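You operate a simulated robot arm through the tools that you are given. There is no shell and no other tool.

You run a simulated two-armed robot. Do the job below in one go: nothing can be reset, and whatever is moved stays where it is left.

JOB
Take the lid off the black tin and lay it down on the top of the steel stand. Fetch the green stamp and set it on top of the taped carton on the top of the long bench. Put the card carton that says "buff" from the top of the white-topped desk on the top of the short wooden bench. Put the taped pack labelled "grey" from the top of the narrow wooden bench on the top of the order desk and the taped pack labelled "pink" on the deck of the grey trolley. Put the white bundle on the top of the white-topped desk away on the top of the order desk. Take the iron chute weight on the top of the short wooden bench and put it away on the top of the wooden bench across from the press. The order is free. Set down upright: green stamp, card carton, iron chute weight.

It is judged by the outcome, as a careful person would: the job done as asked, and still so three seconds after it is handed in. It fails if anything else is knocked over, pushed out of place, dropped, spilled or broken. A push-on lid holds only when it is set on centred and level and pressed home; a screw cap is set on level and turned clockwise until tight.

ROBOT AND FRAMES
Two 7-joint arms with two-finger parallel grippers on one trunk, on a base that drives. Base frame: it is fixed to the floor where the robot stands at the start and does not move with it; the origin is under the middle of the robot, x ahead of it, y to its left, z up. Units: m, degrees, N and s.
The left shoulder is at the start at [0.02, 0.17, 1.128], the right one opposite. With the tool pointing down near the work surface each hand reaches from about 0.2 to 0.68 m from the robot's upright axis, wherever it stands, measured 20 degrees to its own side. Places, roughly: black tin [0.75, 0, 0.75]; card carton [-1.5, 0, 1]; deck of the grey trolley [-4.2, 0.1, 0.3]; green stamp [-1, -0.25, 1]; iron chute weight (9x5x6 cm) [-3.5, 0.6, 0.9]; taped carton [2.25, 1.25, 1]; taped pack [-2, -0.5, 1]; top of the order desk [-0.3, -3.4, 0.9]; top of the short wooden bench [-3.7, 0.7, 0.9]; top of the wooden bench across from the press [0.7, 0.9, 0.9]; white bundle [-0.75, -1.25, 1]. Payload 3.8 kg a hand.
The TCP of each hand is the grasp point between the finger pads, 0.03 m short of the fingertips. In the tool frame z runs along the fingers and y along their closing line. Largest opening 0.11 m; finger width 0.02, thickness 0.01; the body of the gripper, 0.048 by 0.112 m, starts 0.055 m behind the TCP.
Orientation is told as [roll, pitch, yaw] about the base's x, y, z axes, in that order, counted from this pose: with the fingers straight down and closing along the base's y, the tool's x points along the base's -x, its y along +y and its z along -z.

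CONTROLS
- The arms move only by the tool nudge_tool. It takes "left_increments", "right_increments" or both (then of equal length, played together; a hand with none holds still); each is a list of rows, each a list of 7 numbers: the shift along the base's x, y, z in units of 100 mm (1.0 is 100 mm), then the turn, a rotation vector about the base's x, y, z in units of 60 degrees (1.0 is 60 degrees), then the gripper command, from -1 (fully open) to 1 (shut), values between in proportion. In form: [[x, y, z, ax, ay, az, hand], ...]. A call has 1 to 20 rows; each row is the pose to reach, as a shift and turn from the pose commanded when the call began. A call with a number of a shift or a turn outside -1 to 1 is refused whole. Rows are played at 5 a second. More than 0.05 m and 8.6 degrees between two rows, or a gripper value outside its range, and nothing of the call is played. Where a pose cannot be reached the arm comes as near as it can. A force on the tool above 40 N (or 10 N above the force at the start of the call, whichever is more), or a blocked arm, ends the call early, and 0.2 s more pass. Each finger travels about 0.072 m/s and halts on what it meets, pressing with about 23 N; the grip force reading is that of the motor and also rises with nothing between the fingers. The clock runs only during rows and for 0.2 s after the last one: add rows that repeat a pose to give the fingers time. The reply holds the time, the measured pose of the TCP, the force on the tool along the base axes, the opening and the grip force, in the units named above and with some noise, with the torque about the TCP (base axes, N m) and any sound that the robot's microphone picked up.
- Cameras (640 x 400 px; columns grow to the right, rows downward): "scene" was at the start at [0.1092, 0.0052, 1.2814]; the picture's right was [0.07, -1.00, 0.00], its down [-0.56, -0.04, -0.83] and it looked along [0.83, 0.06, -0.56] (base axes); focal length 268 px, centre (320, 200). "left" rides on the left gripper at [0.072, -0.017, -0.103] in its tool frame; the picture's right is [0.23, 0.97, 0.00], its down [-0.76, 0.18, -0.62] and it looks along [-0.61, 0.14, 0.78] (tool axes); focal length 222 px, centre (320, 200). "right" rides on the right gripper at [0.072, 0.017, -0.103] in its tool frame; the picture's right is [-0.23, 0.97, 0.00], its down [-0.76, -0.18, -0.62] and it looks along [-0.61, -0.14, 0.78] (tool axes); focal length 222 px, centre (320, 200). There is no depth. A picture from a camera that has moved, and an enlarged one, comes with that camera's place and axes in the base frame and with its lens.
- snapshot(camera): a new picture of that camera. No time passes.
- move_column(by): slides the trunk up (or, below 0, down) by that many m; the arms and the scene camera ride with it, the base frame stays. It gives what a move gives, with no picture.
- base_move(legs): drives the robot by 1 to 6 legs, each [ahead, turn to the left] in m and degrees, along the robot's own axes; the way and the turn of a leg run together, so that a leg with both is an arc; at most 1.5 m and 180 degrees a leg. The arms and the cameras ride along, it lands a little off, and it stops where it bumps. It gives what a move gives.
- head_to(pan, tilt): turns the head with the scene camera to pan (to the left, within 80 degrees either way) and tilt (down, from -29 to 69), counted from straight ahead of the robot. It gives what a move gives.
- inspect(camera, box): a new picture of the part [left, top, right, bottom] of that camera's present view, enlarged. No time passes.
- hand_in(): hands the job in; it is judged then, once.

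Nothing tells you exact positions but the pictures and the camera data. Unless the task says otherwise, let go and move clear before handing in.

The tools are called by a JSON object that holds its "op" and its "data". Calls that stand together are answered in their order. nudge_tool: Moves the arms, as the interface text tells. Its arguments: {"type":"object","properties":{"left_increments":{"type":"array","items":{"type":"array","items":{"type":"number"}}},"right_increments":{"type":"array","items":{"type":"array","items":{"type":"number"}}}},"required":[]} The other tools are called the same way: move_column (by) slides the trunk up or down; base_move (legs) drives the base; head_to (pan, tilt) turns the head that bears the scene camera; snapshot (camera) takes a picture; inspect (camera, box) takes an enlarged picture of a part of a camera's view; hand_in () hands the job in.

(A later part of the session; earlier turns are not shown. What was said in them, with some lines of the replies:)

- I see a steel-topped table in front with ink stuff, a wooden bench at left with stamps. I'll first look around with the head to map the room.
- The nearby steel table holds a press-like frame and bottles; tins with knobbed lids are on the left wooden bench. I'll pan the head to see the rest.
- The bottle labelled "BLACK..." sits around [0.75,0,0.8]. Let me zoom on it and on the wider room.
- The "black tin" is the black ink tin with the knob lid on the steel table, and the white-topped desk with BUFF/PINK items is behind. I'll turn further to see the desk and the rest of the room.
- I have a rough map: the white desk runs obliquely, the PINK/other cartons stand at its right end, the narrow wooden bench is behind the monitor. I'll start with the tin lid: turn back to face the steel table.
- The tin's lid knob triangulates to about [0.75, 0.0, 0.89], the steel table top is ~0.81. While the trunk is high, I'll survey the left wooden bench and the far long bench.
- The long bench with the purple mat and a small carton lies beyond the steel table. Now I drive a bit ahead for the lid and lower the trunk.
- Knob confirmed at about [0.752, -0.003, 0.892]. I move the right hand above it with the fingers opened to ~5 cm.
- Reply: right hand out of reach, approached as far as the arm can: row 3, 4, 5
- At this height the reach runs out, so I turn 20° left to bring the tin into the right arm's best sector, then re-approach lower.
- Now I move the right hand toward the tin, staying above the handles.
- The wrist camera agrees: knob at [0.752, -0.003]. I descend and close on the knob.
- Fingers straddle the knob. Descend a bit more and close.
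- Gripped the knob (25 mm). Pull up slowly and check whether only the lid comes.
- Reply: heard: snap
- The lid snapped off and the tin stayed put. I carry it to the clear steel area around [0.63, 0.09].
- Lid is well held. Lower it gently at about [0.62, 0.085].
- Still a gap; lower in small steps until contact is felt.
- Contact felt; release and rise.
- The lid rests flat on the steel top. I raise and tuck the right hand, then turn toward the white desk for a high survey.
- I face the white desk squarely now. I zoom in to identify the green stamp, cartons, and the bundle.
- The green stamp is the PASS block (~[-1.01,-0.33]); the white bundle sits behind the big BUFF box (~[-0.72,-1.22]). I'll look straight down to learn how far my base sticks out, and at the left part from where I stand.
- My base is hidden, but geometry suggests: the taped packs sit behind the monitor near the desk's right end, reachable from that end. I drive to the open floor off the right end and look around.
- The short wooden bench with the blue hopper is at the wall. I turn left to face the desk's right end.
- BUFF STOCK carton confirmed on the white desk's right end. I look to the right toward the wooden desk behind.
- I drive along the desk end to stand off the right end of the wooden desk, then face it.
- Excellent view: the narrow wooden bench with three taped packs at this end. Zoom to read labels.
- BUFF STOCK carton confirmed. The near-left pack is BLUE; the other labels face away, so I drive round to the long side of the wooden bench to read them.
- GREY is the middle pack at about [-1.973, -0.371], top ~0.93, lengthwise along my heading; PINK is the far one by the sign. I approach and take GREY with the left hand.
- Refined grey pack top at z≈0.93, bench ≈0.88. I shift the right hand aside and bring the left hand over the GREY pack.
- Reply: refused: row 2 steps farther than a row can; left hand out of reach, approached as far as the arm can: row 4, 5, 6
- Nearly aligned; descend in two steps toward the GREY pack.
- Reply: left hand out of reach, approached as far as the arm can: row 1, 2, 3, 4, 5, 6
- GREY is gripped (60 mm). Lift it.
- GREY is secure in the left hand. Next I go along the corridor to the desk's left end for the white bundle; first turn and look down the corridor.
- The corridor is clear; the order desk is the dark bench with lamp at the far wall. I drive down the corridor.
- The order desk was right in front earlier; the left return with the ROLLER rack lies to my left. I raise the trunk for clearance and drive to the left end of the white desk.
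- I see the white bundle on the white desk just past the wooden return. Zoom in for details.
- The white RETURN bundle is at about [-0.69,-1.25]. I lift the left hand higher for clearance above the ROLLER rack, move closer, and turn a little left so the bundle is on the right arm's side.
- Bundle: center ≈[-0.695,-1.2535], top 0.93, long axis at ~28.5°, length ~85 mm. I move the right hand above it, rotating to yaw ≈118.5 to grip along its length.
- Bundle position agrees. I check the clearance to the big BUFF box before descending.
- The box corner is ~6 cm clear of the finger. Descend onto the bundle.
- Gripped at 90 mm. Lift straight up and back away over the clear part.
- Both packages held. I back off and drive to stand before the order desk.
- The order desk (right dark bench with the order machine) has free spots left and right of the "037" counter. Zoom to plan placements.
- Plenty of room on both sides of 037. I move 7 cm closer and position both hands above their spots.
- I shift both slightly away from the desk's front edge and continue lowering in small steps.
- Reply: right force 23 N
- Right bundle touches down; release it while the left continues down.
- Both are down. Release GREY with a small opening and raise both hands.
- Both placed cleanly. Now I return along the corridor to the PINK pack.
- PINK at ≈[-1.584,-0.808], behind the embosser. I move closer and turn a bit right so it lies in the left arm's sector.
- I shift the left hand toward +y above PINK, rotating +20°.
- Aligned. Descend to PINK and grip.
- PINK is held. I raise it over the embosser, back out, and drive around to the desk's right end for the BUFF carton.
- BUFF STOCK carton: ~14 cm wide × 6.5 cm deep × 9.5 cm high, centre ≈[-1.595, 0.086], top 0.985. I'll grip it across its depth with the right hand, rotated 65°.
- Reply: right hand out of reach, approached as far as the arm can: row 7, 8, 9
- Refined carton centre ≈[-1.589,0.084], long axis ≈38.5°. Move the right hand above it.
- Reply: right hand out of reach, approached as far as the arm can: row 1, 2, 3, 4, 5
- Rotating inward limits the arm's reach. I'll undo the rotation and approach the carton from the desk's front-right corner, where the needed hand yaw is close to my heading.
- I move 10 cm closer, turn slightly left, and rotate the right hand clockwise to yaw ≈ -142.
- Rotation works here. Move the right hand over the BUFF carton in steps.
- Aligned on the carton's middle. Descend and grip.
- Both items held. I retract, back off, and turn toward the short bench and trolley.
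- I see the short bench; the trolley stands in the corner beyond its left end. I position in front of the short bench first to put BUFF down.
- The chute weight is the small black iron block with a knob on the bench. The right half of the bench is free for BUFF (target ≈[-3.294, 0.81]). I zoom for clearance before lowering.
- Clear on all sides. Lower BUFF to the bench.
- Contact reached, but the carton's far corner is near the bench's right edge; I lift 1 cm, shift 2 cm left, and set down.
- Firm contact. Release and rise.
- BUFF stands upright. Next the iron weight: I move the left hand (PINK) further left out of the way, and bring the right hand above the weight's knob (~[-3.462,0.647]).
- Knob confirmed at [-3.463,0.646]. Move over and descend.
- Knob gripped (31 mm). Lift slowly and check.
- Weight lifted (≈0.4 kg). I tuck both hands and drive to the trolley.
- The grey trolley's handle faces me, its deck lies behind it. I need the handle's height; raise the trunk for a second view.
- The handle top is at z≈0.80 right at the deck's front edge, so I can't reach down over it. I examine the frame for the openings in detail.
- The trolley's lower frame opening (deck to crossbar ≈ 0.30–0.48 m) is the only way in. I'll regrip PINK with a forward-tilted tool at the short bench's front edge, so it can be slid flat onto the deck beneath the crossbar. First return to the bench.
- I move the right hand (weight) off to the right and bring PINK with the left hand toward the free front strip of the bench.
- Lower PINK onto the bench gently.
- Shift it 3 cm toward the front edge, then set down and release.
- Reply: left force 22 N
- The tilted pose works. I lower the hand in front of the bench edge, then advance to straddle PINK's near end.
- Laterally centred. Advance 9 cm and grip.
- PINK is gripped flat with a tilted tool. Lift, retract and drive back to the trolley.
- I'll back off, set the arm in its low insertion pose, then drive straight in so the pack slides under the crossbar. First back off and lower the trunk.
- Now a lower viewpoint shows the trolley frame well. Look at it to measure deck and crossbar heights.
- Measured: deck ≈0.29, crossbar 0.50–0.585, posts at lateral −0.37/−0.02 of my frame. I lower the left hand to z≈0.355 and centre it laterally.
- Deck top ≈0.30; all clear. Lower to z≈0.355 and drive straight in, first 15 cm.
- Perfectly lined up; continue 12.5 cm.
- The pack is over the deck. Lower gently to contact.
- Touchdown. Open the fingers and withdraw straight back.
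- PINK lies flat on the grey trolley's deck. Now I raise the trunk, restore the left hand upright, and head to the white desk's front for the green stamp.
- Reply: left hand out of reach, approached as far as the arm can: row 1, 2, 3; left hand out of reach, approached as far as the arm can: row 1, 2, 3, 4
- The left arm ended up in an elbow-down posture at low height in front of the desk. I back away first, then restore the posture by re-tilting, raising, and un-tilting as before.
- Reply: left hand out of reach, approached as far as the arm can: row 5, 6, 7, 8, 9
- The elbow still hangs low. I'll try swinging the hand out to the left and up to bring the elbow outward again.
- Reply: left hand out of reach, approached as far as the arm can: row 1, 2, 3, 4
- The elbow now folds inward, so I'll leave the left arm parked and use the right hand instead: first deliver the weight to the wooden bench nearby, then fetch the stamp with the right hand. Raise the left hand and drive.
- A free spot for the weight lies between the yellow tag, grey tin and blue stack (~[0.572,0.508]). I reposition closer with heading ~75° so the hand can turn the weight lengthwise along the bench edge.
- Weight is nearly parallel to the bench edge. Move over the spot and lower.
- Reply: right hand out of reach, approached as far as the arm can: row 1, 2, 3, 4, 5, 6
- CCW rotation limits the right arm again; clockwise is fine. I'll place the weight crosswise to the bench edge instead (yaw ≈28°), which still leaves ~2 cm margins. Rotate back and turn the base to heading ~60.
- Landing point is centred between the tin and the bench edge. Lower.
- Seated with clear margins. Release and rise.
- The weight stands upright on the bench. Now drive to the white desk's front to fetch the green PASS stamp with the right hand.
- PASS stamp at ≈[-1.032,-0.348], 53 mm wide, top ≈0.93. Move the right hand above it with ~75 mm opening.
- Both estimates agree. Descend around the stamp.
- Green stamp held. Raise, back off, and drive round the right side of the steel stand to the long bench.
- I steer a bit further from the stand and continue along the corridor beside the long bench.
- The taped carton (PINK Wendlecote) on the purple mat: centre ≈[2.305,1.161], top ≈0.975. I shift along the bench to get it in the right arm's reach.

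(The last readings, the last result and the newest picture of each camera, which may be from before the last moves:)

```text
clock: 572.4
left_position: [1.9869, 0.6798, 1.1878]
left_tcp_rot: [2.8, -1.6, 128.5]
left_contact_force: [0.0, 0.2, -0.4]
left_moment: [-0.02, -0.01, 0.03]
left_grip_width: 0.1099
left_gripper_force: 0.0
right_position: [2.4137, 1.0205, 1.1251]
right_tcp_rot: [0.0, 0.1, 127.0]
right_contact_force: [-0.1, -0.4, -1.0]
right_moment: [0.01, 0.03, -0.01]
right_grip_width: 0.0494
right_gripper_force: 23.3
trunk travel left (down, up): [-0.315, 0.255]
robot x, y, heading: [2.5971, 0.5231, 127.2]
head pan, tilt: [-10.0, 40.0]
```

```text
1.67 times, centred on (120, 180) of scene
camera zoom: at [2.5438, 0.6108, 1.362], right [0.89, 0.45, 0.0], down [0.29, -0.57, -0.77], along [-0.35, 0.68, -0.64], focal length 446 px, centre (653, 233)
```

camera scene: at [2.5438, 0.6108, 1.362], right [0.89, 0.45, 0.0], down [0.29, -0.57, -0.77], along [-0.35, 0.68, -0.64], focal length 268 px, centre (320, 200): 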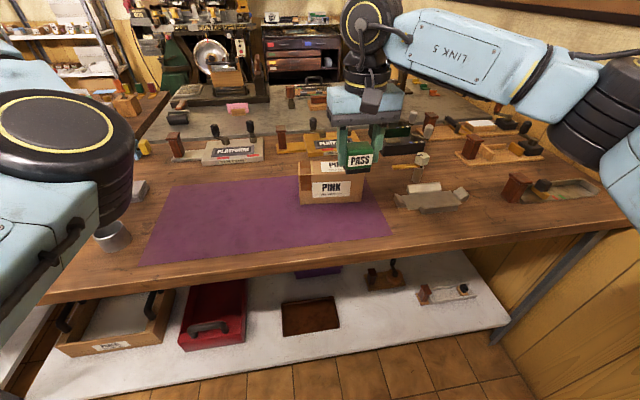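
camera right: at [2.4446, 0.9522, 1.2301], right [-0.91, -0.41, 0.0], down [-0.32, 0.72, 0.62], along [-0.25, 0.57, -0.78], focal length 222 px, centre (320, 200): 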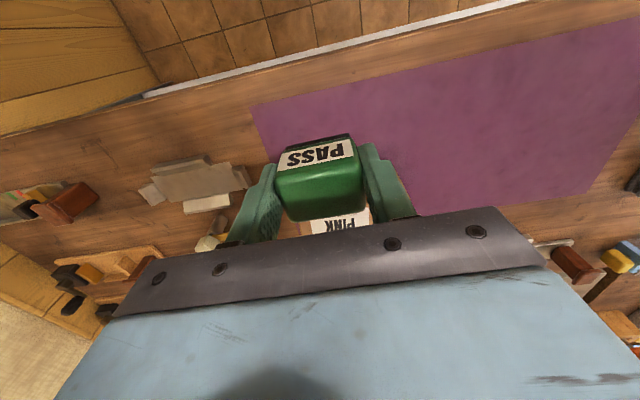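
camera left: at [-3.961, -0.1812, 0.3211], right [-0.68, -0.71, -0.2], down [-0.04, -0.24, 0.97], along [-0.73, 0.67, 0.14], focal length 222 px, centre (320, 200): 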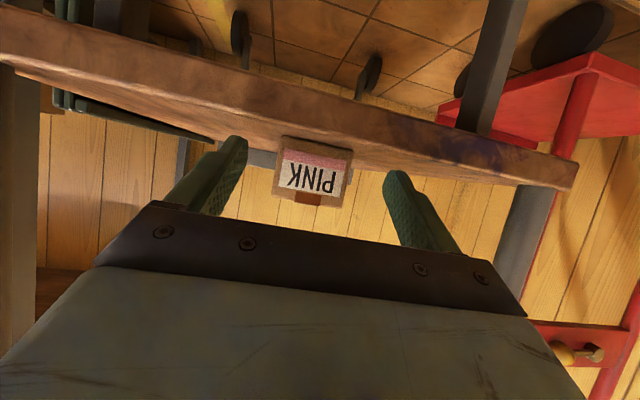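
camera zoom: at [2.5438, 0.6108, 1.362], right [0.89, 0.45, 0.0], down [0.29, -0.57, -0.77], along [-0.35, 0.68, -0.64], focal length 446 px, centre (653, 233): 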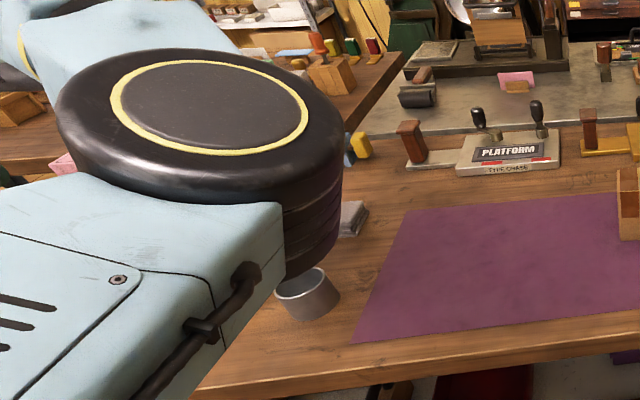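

Carton top centre refined to [2.300,1.154], z≈0.977. Move 11 cm closer and position the stamp above it.

{"op": "base_move", "data": {"legs": [[0.11, 0]]}}

{"op": "snapshot", "data": {"camera": "scene"}}

```text
clock: 573.6
left_position: [1.9199, 0.7665, 1.1877]
left_tcp_rot: [2.9, -1.7, 128.2]
left_contact_force: [-0.4, -0.9, -0.3]
left_moment: [-0.03, 0.0, 0.0]
left_grip_width: 0.11
left_gripper_force: 0.0
right_position: [2.3481, 1.1102, 1.1256]
right_tcp_rot: [-0.1, 0.1, 127.0]
right_contact_force: [0.4, 0.5, -1.1]
right_moment: [0.02, -0.01, -0.01]
right_grip_width: 0.0496
right_gripper_force: 23.1
trunk travel left (down, up): [-0.315, 0.255]
robot x, y, heading: [2.5315, 0.6075, 126.6]
head pan, tilt: [-10.0, 40.0]
```

```text
taken
camera scene: at [2.4773, 0.6993, 1.3619], right [0.89, 0.45, 0.0], down [0.29, -0.57, -0.77], along [-0.35, 0.68, -0.64], focal length 268 px, centre (320, 200)
```

scene: 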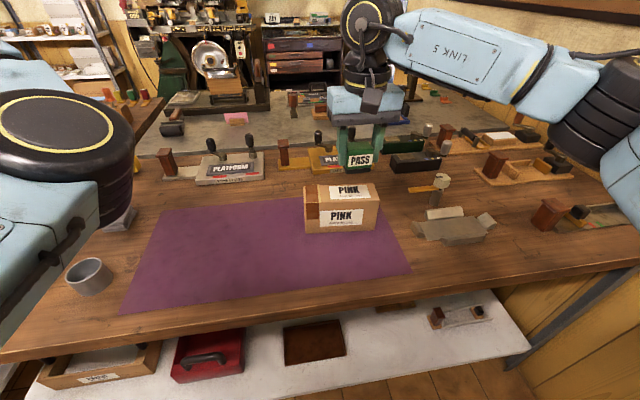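

{"op": "inspect", "data": {"camera": "scene", "box": [270, 110, 430, 250]}}

{"op": "nudge_tool", "data": {"right_increments": [[-0.25, 0.23, 0, 0, 0, -0.05, 1], [-0.48, 0.44, 0, 0, 0, -0.1, 1], [-0.48, 0.44, -0.2, 0, 0, -0.1, 1], [-0.48, 0.44, -0.4, 0, 0, -0.1, 1], [-0.48, 0.44, -0.6, 0, 0, -0.1, 1], [-0.48, 0.44, -0.6, 0, 0, -0.1, 1]]}}

{"op": "inspect", "data": {"camera": "scene", "box": [270, 110, 430, 250]}}

{"op": "snapshot", "data": {"camera": "right"}}

```text
2.86 times, centred on (350, 180) of scene
camera zoom: at [2.4773, 0.6993, 1.3619], right [0.89, 0.45, 0.0], down [0.29, -0.57, -0.77], along [-0.35, 0.68, -0.64], focal length 765 px, centre (234, 257)
```

zoom: 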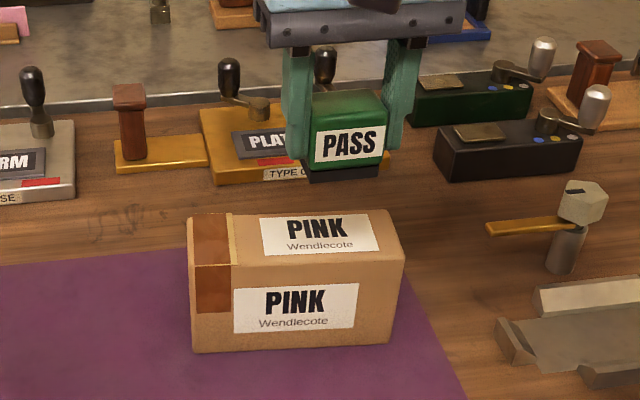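

```text
clock: 575.0
left_position: [1.9209, 0.766, 1.1867]
left_tcp_rot: [2.9, -1.6, 128.3]
left_contact_force: [-0.9, 0.9, 0.6]
left_moment: [-0.01, -0.05, -0.02]
left_grip_width: 0.1101
left_gripper_force: 0.0
right_position: [2.2997, 1.1517, 1.0656]
right_tcp_rot: [0.0, 0.0, 121.0]
right_contact_force: [-0.3, -0.3, 0.1]
right_moment: [0.01, -0.01, 0.03]
right_grip_width: 0.0497
right_gripper_force: 23.2
trunk travel left (down, up): [-0.315, 0.255]
robot x, y, heading: [2.5293, 0.6041, 127.0]
head pan, tilt: [-10.0, 40.0]
```

```text
2.86 times, centred on (350, 180) of scene
camera zoom: at [2.4779, 0.6982, 1.362], right [0.89, 0.45, 0.0], down [0.29, -0.57, -0.77], along [-0.35, 0.68, -0.64], focal length 765 px, centre (234, 257)
```

zoom: 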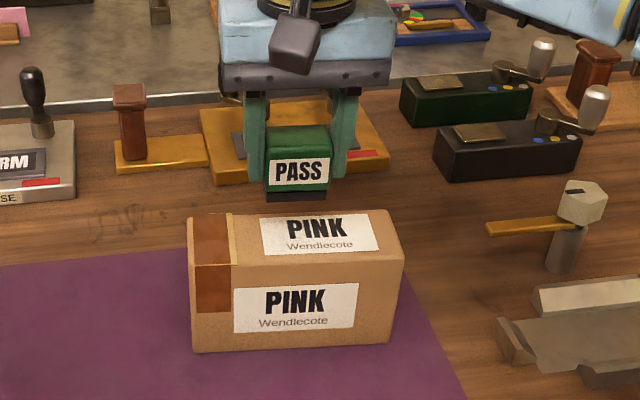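

```text
taken
camera right: at [2.3237, 1.0804, 1.1697], right [-0.95, -0.31, 0.0], down [-0.24, 0.74, 0.62], along [-0.19, 0.59, -0.78], focal length 222 px, centre (320, 200)
```

right: 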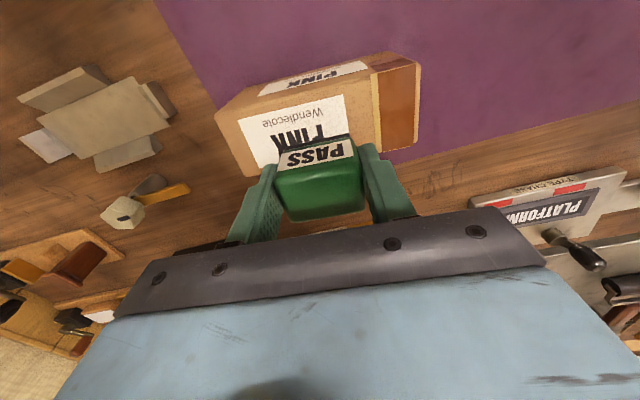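

The stamp is centred over the carton top. Lower gently.

{"op": "nudge_tool", "data": {"right_increments": [[0, 0, -0.2, 0, 0, 0, 1], [0, 0, -0.35, 0, 0, 0, 1], [0, 0, -0.45, 0, 0, 0, 1], [0, 0, -0.45, 0, 0, 0, 1]]}}

{"op": "inspect", "data": {"camera": "scene", "box": [270, 110, 430, 250]}}

```text
clock: 576.0
left_position: [1.9215, 0.7655, 1.188]
left_tcp_rot: [2.8, -1.7, 128.3]
left_contact_force: [0.4, -0.4, -0.4]
left_moment: [0.02, 0.02, -0.01]
left_grip_width: 0.1099
left_gripper_force: 0.1
right_position: [2.2997, 1.1516, 1.0224]
right_tcp_rot: [0.1, -0.3, 120.9]
right_contact_force: [0.6, 2.2, 18.9]
right_moment: [0.17, -0.03, 0.07]
right_grip_width: 0.0498
right_gripper_force: 23.1
trunk travel left (down, up): [-0.315, 0.255]
robot x, y, heading: [2.5299, 0.6088, 127.1]
head pan, tilt: [-10.0, 40.0]
```

```text
2.86 times, centred on (350, 180) of scene
camera zoom: at [2.4789, 0.697, 1.3623], right [0.89, 0.45, 0.0], down [0.29, -0.57, -0.77], along [-0.35, 0.68, -0.64], focal length 765 px, centre (234, 257)
```

zoom: 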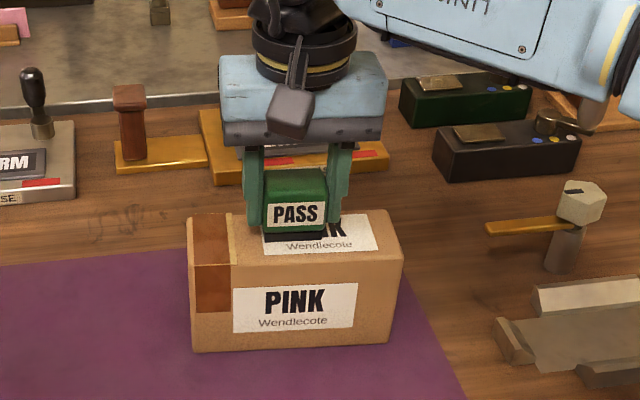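

Contact on the carton top, centred. Release slowly and rise.

{"op": "nudge_tool", "data": {"right_increments": [[0, 0, 0.01, 0, 0, 0, 0.6], [0, 0, 0.01, 0, 0, 0, 0.1], [0, 0, 0.01, 0, 0, 0, -0.3], [0, 0, 0.01, 0, 0, 0, -0.3], [0, 0, 0.25, 0, 0, 0, -0.3], [0, 0, 0.6, 0, 0, 0, -0.3], [0, 0, 1, 0, 0, 0, -0.3]]}}

{"op": "snapshot", "data": {"camera": "scene"}}

{"op": "inspect", "data": {"camera": "scene", "box": [270, 110, 430, 250]}}

```text
clock: 577.6
left_position: [1.9211, 0.766, 1.1874]
left_tcp_rot: [2.7, -1.7, 128.4]
left_contact_force: [0.9, -0.5, -0.2]
left_moment: [0.02, 0.0, 0.0]
left_grip_width: 0.1098
left_gripper_force: 0.1
right_position: [2.3004, 1.1515, 1.1207]
right_tcp_rot: [-0.2, 0.0, 121.1]
right_contact_force: [-0.2, -0.3, 0.5]
right_moment: [-0.02, 0.0, -0.01]
right_grip_width: 0.0716
right_gripper_force: 0.0
trunk travel left (down, up): [-0.315, 0.255]
robot x, y, heading: [2.5302, 0.6063, 126.8]
head pan, tilt: [-10.0, 40.0]
```

```text
taken
camera scene: at [2.4781, 0.6978, 1.3621], right [0.89, 0.45, 0.0], down [0.29, -0.57, -0.77], along [-0.35, 0.68, -0.64], focal length 268 px, centre (320, 200)
```

scene: 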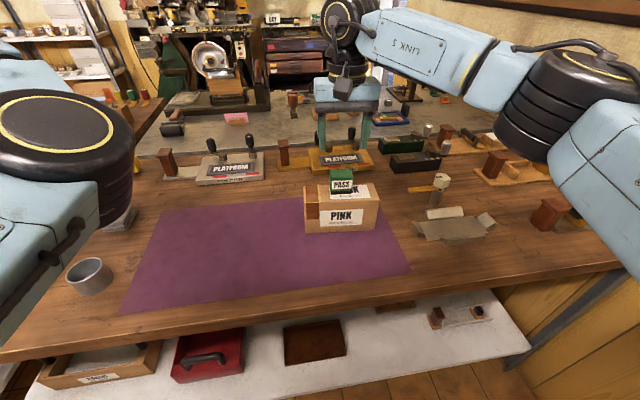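

```text
2.86 times, centred on (350, 180) of scene
camera zoom: at [2.4781, 0.6978, 1.3621], right [0.89, 0.45, 0.0], down [0.29, -0.57, -0.77], along [-0.35, 0.68, -0.64], focal length 765 px, centre (234, 257)
```

zoom: 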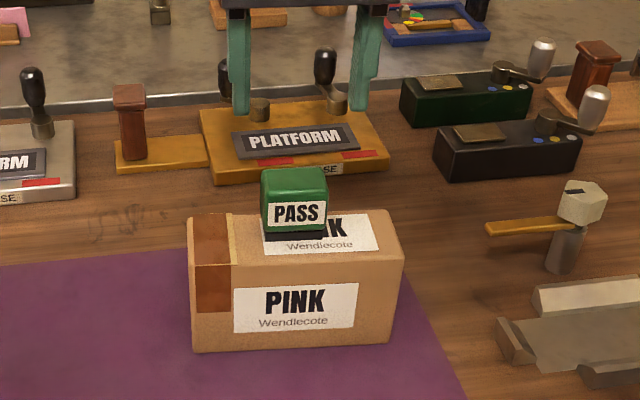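

Stamp stands upright on the taped carton. I lift the hand clear and back away, take a last look, then hand in.

{"op": "nudge_tool", "data": {"right_increments": [[0, 0, 0.4, 0, 0, 0, -0.3], [0, 0, 0.7, 0, 0, 0, -0.3]]}}

{"op": "base_move", "data": {"legs": [[-0.3, 0]]}}

{"op": "snapshot", "data": {"camera": "scene"}}

```text
clock: 578.2
left_position: [1.9211, 0.7659, 1.1872]
left_tcp_rot: [2.8, -1.6, 128.3]
left_contact_force: [-0.1, -0.7, 0.1]
left_moment: [0.0, -0.02, 0.02]
left_grip_width: 0.1099
left_gripper_force: 0.2
right_position: [2.3015, 1.1519, 1.1904]
right_tcp_rot: [0.0, 0.0, 121.0]
right_contact_force: [1.0, 0.0, -0.4]
right_moment: [0.04, -0.01, 0.01]
right_grip_width: 0.0715
right_gripper_force: 0.0
trunk travel left (down, up): [-0.315, 0.255]
robot x, y, heading: [2.5277, 0.6048, 127.1]
head pan, tilt: [-10.0, 40.0]
```

```text
clock: 580.3
left_position: [2.1008, 0.5257, 1.1875]
left_tcp_rot: [2.7, -1.7, 128.4]
left_contact_force: [-0.1, -0.3, 1.3]
left_moment: [0.04, 0.02, -0.04]
left_grip_width: 0.1101
left_gripper_force: 0.0
right_position: [2.4801, 0.9123, 1.1912]
right_tcp_rot: [0.0, 0.1, 121.1]
right_contact_force: [-0.1, -0.8, 0.2]
right_moment: [0.02, -0.01, 0.02]
right_grip_width: 0.0714
right_gripper_force: 0.1
trunk travel left (down, up): [-0.315, 0.255]
robot x, y, heading: [2.7103, 0.3671, 127.0]
head pan, tilt: [-10.0, 40.0]
```

```text
taken
camera scene: at [2.6585, 0.458, 1.3621], right [0.89, 0.45, 0.0], down [0.29, -0.57, -0.77], along [-0.35, 0.68, -0.64], focal length 268 px, centre (320, 200)
```

scene: 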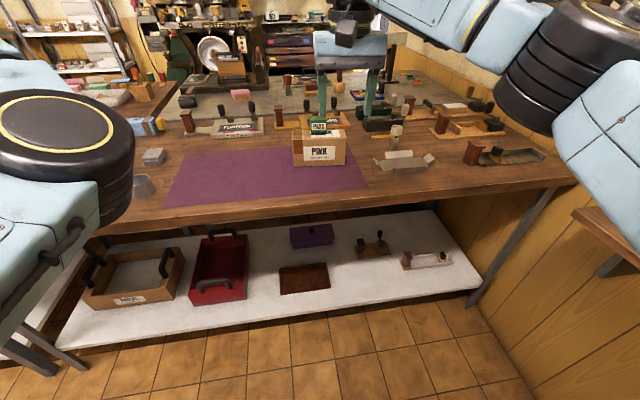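

Everything on the list is in place: the lid, stamp, BUFF carton, GREY and PINK packs, bundle and weight. Both hands are empty and clear, so I'm handing in.

{"op": "hand_in", "data": {}}

```text
The job is handed in.
```

I did every item on the list and handed the job in. I know of nothing knocked over or pushed out of place. I couldn't see every spot again at the end; each placement looked right when I let go.

- **Black tin:** the lid snapped off cleanly and lies flat on the top of the steel stand. The tin stayed where it was.
- **Green stamp:** I took this to be the green "PASS" block. It stands upright on the taped carton on the long bench.
- **"Buff" card carton:** I took the one marked "BUFF STOCK" at the right end of the white-topped desk, not the larger box also marked "BUFF". It stands upright on the right-hand part of the short wooden bench.
- **"Grey" taped pack:** it is on the top of the order desk, just left of the "037" counter.
- **"Pink" taped pack:** it lies flat on the deck of the grey trolley, just inside the handle. The handle blocked reaching in from above, so I set the pack down on the short wooden bench to change my grip, then slid it in under the crossbar.
- **White bundle:** it is on the top of the order desk, between the "037" counter and the order machine.
- **Iron chute weight:** it stands upright on the top of the wooden bench across from the press. It is about 2 cm from the bench edge and 3 cm from the grey tin.
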